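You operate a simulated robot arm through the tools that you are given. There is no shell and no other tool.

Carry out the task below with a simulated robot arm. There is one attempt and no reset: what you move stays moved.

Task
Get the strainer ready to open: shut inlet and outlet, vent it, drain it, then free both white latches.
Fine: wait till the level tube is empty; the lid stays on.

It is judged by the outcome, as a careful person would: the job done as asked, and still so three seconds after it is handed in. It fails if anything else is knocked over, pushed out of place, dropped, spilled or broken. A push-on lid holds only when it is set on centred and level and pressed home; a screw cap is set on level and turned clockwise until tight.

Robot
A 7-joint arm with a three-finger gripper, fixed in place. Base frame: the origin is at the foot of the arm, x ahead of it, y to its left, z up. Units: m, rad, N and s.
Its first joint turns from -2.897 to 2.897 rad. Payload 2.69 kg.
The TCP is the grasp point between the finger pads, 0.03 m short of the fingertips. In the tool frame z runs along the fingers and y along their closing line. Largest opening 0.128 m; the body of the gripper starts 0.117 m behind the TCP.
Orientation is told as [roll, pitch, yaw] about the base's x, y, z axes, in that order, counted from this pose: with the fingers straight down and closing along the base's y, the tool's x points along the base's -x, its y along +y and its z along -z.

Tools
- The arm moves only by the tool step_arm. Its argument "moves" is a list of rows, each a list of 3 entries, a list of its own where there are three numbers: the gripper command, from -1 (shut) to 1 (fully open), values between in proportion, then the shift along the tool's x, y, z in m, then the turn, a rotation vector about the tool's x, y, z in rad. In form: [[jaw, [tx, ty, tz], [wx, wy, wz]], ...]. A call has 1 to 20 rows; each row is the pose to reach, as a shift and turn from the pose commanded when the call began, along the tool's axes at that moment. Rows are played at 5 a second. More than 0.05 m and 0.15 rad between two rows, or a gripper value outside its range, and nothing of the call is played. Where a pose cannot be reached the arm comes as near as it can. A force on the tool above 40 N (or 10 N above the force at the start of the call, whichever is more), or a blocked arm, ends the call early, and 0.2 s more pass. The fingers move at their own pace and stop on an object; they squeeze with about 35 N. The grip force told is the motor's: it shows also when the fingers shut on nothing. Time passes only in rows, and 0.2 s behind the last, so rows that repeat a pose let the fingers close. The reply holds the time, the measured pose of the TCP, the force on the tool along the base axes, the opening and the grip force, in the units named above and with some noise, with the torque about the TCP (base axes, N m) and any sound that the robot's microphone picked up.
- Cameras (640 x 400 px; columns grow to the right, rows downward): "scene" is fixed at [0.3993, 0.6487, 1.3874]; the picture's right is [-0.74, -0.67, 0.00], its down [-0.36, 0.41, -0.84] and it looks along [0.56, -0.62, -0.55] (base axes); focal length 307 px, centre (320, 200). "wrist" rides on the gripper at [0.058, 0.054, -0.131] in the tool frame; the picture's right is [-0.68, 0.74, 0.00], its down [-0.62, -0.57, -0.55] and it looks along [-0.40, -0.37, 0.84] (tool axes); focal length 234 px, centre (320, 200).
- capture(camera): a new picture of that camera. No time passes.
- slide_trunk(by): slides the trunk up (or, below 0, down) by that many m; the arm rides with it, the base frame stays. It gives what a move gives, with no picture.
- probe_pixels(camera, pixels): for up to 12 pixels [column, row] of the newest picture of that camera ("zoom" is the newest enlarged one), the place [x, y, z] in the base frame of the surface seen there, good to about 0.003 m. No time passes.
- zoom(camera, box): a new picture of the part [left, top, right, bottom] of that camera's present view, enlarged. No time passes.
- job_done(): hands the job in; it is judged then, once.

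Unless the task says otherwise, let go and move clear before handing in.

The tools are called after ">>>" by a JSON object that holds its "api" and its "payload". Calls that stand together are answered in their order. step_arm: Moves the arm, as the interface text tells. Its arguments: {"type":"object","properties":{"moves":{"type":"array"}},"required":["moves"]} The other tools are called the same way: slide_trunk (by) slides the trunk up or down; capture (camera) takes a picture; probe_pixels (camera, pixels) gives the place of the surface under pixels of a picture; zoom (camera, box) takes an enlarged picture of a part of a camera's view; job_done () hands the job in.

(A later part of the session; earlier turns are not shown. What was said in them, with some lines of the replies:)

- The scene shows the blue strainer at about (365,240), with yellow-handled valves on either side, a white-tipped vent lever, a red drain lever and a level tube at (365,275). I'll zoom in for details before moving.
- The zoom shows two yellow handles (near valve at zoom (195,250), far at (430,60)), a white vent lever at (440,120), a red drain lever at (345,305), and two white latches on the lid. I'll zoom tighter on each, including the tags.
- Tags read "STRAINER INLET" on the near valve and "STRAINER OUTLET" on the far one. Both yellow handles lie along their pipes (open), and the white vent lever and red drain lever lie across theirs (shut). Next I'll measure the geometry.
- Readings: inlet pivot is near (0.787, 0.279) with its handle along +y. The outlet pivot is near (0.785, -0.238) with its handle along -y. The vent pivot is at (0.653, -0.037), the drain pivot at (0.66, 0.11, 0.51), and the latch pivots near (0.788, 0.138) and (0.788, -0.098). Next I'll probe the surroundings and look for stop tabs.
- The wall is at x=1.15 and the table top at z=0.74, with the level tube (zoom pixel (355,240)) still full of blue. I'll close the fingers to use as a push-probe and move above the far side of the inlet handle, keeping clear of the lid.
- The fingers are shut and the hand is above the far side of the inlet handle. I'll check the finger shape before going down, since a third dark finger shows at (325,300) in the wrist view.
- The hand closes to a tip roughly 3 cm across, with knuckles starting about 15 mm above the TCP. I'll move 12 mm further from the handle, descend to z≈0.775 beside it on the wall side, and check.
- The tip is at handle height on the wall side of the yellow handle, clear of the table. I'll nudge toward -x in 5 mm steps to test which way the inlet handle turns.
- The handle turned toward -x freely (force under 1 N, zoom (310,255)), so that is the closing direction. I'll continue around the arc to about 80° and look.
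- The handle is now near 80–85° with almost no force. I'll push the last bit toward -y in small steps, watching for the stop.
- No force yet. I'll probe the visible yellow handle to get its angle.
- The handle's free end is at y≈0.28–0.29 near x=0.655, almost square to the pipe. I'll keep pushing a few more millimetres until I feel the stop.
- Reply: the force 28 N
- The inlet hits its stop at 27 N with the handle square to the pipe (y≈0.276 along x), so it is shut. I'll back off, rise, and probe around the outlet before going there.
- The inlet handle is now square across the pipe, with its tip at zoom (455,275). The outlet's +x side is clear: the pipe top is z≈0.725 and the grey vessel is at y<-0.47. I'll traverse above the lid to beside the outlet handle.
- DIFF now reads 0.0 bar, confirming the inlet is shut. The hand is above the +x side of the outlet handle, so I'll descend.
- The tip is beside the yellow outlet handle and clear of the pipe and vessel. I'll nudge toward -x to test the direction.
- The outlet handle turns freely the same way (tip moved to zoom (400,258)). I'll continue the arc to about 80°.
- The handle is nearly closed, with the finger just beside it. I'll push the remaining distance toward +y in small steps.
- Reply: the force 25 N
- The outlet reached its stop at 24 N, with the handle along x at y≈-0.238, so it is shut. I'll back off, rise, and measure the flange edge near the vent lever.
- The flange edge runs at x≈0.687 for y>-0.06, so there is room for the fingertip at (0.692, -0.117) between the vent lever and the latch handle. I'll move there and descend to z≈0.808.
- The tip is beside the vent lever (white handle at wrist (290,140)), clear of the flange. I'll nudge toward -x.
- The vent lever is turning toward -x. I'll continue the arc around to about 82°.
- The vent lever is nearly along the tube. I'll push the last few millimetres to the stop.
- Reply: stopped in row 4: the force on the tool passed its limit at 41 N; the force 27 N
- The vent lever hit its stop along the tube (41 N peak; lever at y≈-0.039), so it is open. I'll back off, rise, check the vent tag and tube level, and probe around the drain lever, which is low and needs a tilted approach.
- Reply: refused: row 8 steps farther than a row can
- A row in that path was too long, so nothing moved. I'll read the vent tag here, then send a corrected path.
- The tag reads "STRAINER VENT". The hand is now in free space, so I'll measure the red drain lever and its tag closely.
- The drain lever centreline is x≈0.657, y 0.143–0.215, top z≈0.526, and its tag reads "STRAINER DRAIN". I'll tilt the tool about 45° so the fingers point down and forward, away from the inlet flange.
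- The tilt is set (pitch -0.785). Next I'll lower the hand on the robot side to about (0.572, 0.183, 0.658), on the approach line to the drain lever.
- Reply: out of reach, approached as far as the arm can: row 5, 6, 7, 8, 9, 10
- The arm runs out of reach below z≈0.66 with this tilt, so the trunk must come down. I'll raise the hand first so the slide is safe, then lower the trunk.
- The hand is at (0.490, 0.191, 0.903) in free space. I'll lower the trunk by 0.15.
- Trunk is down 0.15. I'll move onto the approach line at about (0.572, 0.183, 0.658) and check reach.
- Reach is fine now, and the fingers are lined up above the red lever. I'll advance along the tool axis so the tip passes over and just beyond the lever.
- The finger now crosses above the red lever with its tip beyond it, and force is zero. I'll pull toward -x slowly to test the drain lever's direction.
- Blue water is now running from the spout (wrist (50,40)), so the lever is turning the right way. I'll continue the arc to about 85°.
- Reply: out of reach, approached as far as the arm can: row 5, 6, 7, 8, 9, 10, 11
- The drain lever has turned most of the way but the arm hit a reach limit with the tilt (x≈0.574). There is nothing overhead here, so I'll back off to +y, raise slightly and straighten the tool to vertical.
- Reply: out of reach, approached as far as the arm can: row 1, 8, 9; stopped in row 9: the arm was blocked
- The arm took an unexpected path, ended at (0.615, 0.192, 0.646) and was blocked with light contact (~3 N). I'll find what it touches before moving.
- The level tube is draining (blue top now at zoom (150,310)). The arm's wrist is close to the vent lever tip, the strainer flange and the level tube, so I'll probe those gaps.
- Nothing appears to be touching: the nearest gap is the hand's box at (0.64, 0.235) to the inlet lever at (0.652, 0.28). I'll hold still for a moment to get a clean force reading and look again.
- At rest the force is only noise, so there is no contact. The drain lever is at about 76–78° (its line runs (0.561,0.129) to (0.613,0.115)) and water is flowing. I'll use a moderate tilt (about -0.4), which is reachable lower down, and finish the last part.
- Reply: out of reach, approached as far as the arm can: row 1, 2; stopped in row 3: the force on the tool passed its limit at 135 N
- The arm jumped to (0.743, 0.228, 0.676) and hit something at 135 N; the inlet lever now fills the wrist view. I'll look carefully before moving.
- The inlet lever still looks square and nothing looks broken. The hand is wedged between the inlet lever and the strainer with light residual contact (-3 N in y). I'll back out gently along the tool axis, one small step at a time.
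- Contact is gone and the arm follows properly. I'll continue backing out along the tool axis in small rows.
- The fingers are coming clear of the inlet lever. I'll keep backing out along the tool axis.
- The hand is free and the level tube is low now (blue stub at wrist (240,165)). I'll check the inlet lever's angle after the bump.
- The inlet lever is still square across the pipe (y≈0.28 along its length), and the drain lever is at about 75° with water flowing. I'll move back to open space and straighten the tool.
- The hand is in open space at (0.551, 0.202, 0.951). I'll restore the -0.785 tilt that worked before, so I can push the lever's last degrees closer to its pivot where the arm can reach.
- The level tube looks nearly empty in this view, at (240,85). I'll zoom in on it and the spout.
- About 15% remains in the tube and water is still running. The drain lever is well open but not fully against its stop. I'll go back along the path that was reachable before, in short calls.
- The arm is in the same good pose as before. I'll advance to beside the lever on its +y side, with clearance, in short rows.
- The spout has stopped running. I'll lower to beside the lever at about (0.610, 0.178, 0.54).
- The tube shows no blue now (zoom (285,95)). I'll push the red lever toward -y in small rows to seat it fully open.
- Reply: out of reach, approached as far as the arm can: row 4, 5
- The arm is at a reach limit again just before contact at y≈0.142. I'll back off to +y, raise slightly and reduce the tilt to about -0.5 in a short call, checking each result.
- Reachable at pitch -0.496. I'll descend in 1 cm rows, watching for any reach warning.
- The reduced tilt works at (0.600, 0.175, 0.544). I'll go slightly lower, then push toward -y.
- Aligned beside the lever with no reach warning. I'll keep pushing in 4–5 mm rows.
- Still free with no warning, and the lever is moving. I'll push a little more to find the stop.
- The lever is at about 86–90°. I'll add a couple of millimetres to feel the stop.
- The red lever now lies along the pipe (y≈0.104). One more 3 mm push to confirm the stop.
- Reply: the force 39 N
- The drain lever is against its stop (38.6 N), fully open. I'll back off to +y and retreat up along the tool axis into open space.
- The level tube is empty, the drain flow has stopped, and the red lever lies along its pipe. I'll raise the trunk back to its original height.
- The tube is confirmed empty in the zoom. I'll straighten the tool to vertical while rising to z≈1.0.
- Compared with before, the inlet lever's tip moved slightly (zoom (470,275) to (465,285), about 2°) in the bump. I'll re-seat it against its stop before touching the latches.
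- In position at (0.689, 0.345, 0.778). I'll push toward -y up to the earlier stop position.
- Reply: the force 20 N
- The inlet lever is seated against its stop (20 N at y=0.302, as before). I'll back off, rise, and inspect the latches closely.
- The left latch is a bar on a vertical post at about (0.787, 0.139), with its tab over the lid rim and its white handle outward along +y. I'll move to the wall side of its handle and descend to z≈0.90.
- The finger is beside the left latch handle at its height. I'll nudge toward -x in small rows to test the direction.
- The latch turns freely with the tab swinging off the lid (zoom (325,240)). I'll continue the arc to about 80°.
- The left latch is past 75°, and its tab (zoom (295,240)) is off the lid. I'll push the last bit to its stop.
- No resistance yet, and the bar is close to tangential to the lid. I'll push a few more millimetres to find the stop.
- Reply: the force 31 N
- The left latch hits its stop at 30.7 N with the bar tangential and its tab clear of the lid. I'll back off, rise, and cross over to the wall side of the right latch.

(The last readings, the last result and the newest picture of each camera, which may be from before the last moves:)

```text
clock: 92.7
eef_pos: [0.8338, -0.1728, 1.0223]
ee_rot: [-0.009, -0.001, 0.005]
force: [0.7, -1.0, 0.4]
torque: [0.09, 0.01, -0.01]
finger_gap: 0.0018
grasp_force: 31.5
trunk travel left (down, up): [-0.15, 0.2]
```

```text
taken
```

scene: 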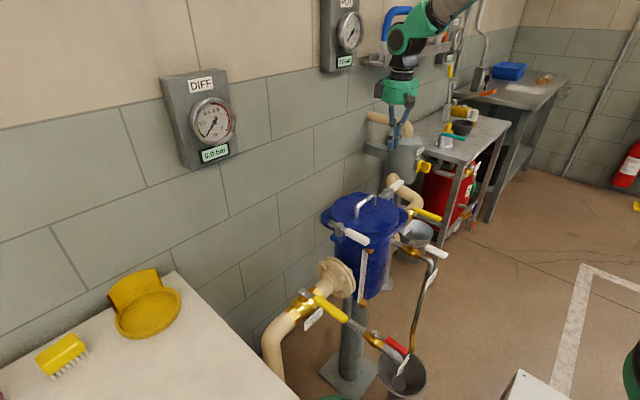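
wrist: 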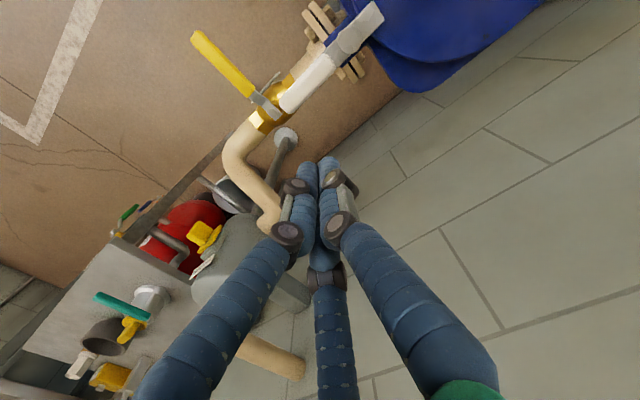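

The left latch now lies along -x (scene (350,235)). The hand is above the wall side of the right latch handle, so I'll descend to z≈0.90.

>>> {"api": "step_arm", "payload": {"moves": [[-1, [0, 0, 0.04], [0, 0, 0]], [-1, [0, 0, 0.08], [0, 0, 0]], [-1, [0, 0, 0.11], [0, 0, 0]], [-1, [0, 0, 0.124], [0, 0, 0]], [-1, [0, 0, 0.124], [0, 0, 0]]]}}

>>> {"api": "zoom", "payload": {"camera": "scene", "box": [330, 140, 450, 230]}}

>>> {"api": "capture", "payload": {"camera": "wrist"}}

```text
clock: 93.9
eef_pos: [0.8334, -0.1733, 0.8992]
ee_rot: [-0.009, -0.002, 0.005]
force: [-1.2, -0.8, -0.2]
torque: [0.0, 0.02, 0.02]
finger_gap: 0.0021
grasp_force: 30.9
trunk travel left (down, up): [-0.15, 0.2]
```

```text
4.44 times, centred on (390, 185) of scene
```

zoom: 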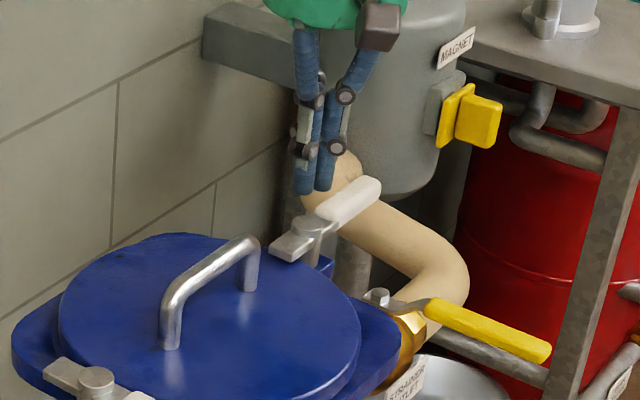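

```text
taken
```

wrist: 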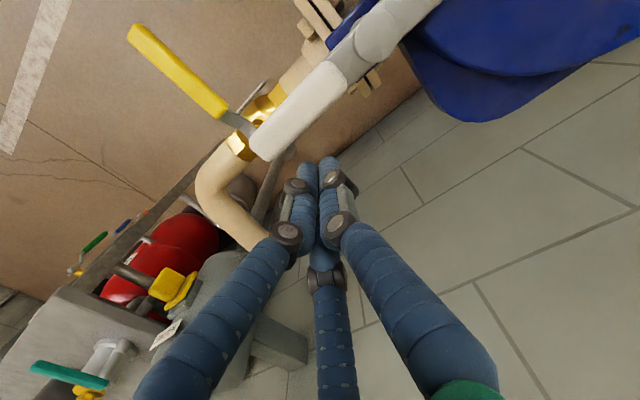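

The finger is beside the right latch handle. I'll nudge toward -x.

>>> {"api": "step_arm", "payload": {"moves": [[-1, [0.012, 0, 0], [0, 0, 0]], [-1, [0.02, 0, 0], [0, 0, 0]], [-1, [0.026, -0.001, 0], [0, 0, 0]], [-1, [0.032, -0.002, 0], [0, 0, 0]], [-1, [0.038, -0.003, 0], [0, 0, 0]]]}}

>>> {"api": "zoom", "payload": {"camera": "scene", "box": [330, 140, 450, 230]}}

```text
clock: 95.1
eef_pos: [0.7952, -0.1756, 0.8989]
ee_rot: [-0.011, -0.001, 0.005]
force: [0.4, 0.1, 0.5]
torque: [-0.02, -0.03, -0.03]
finger_gap: 0.0021
grasp_force: 30.8
trunk travel left (down, up): [-0.15, 0.2]
```

```text
4.44 times, centred on (390, 185) of scene
```

zoom: 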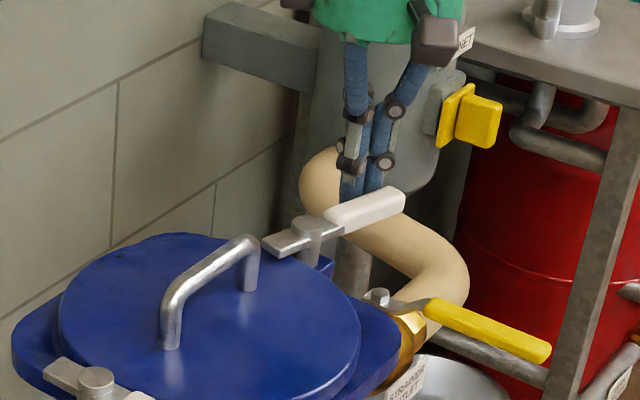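

The right latch turns freely too (bar at zoom (300,238)). I'll continue the arc.

>>> {"api": "step_arm", "payload": {"moves": [[-1, [0.0068, -0.0002, 0], [0, 0, 0]], [-1, [0.0136, -0.0004, 0], [0, 0, 0]], [-1, [0.0204, 0.0005, 0], [0, 0, 0]], [-1, [0.0272, 0.0014, 0], [0, 0, 0]], [-1, [0.0337, 0.0035, 0], [0, 0, 0]], [-1, [0.0402, 0.0057, 0], [0, 0, 0]], [-1, [0.0463, 0.0089, 0], [0, 0, 0]], [-1, [0.0523, 0.0121, 0], [0, 0, 0]], [-1, [0.0577, 0.0163, 0], [0, 0, 0]], [-1, [0.0631, 0.0205, 0], [0, 0, 0]], [-1, [0.0677, 0.0255, 0], [0, 0, 0]], [-1, [0.0722, 0.0306, 0], [0, 0, 0]], [-1, [0.0759, 0.0364, 0], [0, 0, 0]], [-1, [0.0759, 0.0364, 0], [0, 0, 0]]]}}

>>> {"api": "zoom", "payload": {"camera": "scene", "box": [330, 140, 450, 230]}}

>>> {"api": "capture", "payload": {"camera": "wrist"}}

```text
clock: 98.1
eef_pos: [0.7182, -0.1392, 0.8986]
ee_rot: [-0.01, -0.001, 0.006]
force: [0.7, -0.4, 0.0]
torque: [-0.02, -0.01, 0.02]
finger_gap: 0.0017
grasp_force: 31.2
trunk travel left (down, up): [-0.15, 0.2]
```

```text
4.44 times, centred on (390, 185) of scene
```

zoom: 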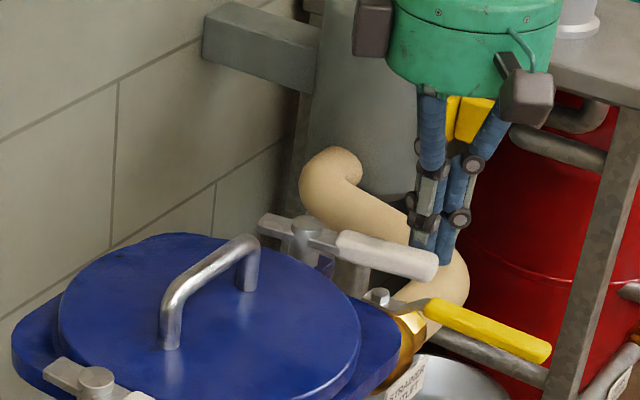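

```text
taken
```

wrist: 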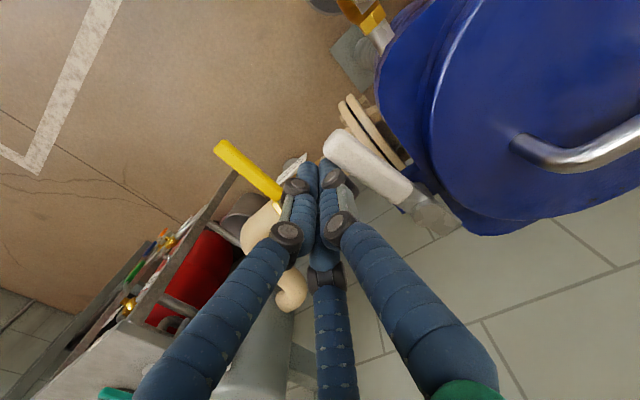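

The right latch is near 80°. I'll push the last bit toward +y in small steps to its stop.

>>> {"api": "step_arm", "payload": {"moves": [[-1, [0.002, 0.004, 0], [0, 0, 0]], [-1, [0.003, 0.008, 0], [0, 0, 0]], [-1, [0.003, 0.008, 0], [0, 0, 0]]]}}

>>> {"api": "capture", "payload": {"camera": "wrist"}}

>>> {"api": "probe_pixels", "payload": {"camera": "wrist", "pixels": [[335, 145], [360, 165], [385, 185], [410, 205], [435, 220]]}}

```text
clock: 98.9
eef_pos: [0.7162, -0.1312, 0.8987]
ee_rot: [-0.01, 0.0, 0.005]
force: [1.0, -0.1, -0.2]
torque: [0.0, -0.01, 0.0]
finger_gap: 0.002
grasp_force: 31.8
trunk travel left (down, up): [-0.15, 0.2]
```

```text
taken
```

wrist: 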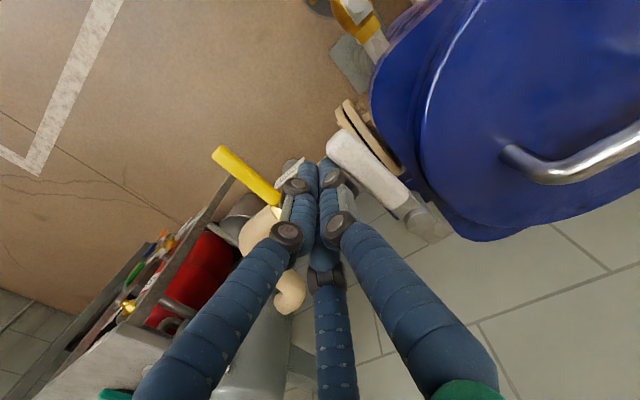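

```text
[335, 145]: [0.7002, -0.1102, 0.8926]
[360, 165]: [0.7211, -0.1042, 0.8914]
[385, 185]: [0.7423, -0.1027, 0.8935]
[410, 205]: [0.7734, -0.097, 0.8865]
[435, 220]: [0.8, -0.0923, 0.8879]
```

>>> {"api": "step_arm", "payload": {"moves": [[-1, [0, 0.003, 0], [0, 0, 0]], [-1, [0, 0.006, 0], [0, 0, 0]], [-1, [0, 0.006, 0], [0, 0, 0]]]}}

>>> {"api": "capture", "payload": {"camera": "wrist"}}

>>> {"api": "probe_pixels", "payload": {"camera": "wrist", "pixels": [[335, 145], [360, 165], [385, 185], [410, 205], [435, 220]]}}

```text
clock: 99.7
eef_pos: [0.7155, -0.1253, 0.8972]
ee_rot: [-0.01, -0.001, 0.006]
force: [-0.6, 0.7, 0.3]
torque: [0.0, 0.0, -0.01]
finger_gap: 0.0022
grasp_force: 31.9
trunk travel left (down, up): [-0.15, 0.2]
```

```text
taken
```

wrist: 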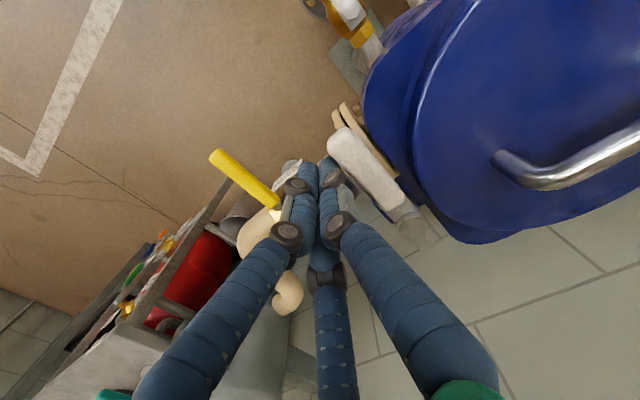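

```text
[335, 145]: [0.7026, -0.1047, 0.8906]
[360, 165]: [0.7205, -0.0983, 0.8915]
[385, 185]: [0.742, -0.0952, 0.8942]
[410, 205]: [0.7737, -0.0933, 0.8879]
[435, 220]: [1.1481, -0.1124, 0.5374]
```

The right latch bar is nearly along x, still with no stop felt. I'll push a few more millimetres.

>>> {"api": "step_arm", "payload": {"moves": [[-1, [0, 0.003, 0], [0, 0, 0]], [-1, [0, 0.005, 0], [0, 0, 0]], [-1, [0, 0.005, 0], [0, 0, 0]]]}}

>>> {"api": "capture", "payload": {"camera": "wrist"}}

>>> {"api": "probe_pixels", "payload": {"camera": "wrist", "pixels": [[345, 145], [365, 165], [385, 185], [405, 205], [425, 225]]}}

```text
clock: 100.5
eef_pos: [0.7162, -0.1244, 0.8981]
ee_rot: [-0.01, 0.0, 0.005]
force: [-4.9, -36.4, -1.7]
torque: [-0.24, -0.03, 0.06]
finger_gap: 0.002
grasp_force: 31.6
trunk travel left (down, up): [-0.15, 0.2]
```

```text
taken
```

wrist: 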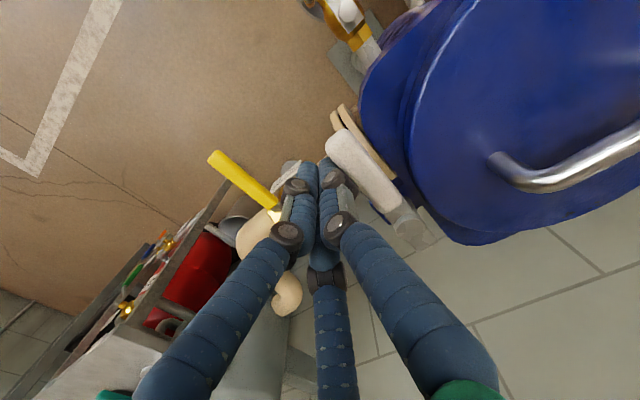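

```text
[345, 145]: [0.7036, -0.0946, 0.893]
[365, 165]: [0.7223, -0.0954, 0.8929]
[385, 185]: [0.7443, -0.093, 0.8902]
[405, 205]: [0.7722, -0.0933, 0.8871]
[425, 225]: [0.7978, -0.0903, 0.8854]
```

The right latch is at its stop (36 N) with the bar along x at y≈-0.094. I'll back off, rise, and retreat clear to check everything.

>>> {"api": "step_arm", "payload": {"moves": [[-1, [0, -0.015, 0], [0, 0, 0]], [-1, [0, -0.03, 0], [0, 0, 0]], [-1, [0, -0.03, -0.045], [0, 0, 0]], [-1, [0, -0.03, -0.09], [0, 0, 0]], [-1, [0, -0.03, -0.135], [0, 0, 0]], [-1, [0.03, -0.03, -0.17], [0, 0, 0]], [-1, [0.07, -0.03, -0.19], [0, 0, 0]], [-1, [0.115, -0.03, -0.2], [0, 0, 0]], [-1, [0.16, -0.03, -0.21], [0, 0, 0]], [-1, [0.205, -0.03, -0.22], [0, 0, 0]], [-1, [0.25, -0.03, -0.23], [0, 0, 0]], [-1, [0.25, -0.03, -0.23], [0, 0, 0]]]}}

>>> {"api": "capture", "payload": {"camera": "scene"}}

>>> {"api": "capture", "payload": {"camera": "wrist"}}

>>> {"api": "zoom", "payload": {"camera": "scene", "box": [310, 170, 440, 260]}}

>>> {"api": "zoom", "payload": {"camera": "scene", "box": [260, 230, 440, 400]}}

```text
clock: 103.1
eef_pos: [0.4648, -0.1491, 1.128]
ee_rot: [-0.011, -0.003, 0.006]
force: [0.2, 0.1, 0.4]
torque: [0.02, -0.07, -0.01]
finger_gap: 0.0021
grasp_force: 31.0
trunk travel left (down, up): [-0.15, 0.2]
```

```text
taken
```

scene: 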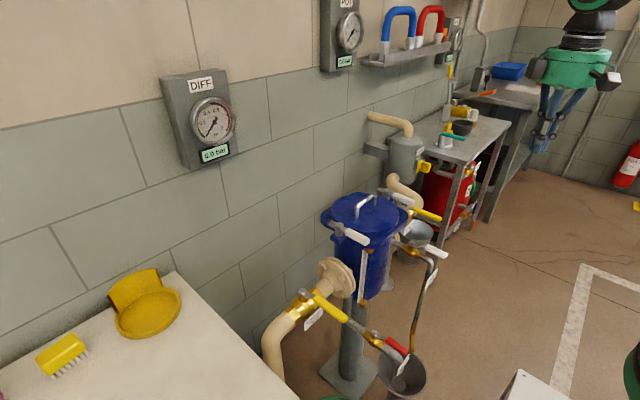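

```text
taken
```

wrist: 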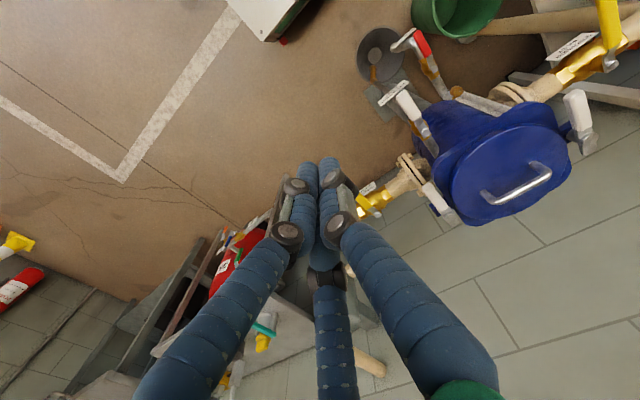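

```text
4.44 times, centred on (375, 215) of scene
```

zoom: 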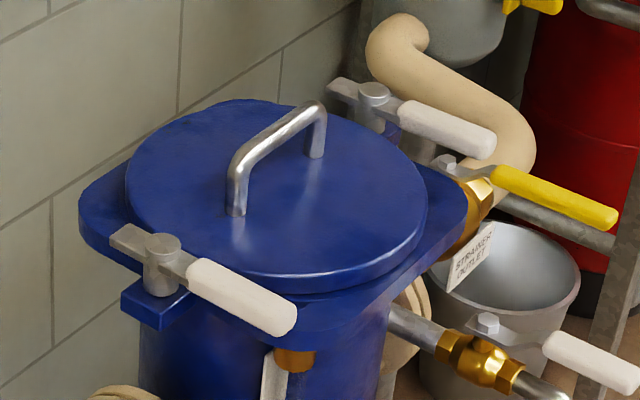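

```text
2.35 times, centred on (350, 315) of scene
```

zoom: 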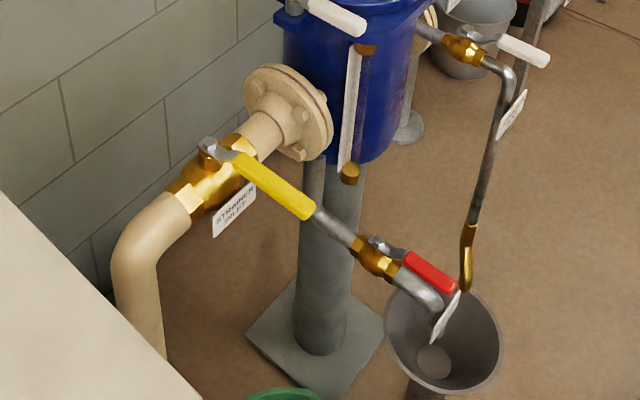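

The final pictures show the job complete. Inlet and outlet levers lie across their pipes, vent and drain levers lie along theirs, and the level tube is empty (zoom (358,105)). Both white latches are swung clear, the lid is on, and nothing nearby has moved. The hand is clear, so I'm handing in.

>>> {"api": "job_done", "payload": {}}

```text
The job is handed in.
```

The strainer is ready to open, and the job is handed in.

- **Inlet and outlet:** both are shut, with their levers square across the pipes and against their stops. The DIFF gauge reads 0.0 bar.
- **Vent and drain:** both are fully open, with their levers along the pipes.
- **Level tube:** I waited until it was empty before touching the latches.
- **Latches and lid:** both white latches are swung clear of the lid. The lid is still on.

**Unplanned bump:** while I was opening the drain, the arm jumped and hit something near the inlet lever, with a peak of 135 N. I saw no damage. The inlet lever had shifted about 2°, so I pushed it back against its stop before freeing the latches. Nothing else in the pictures had moved.
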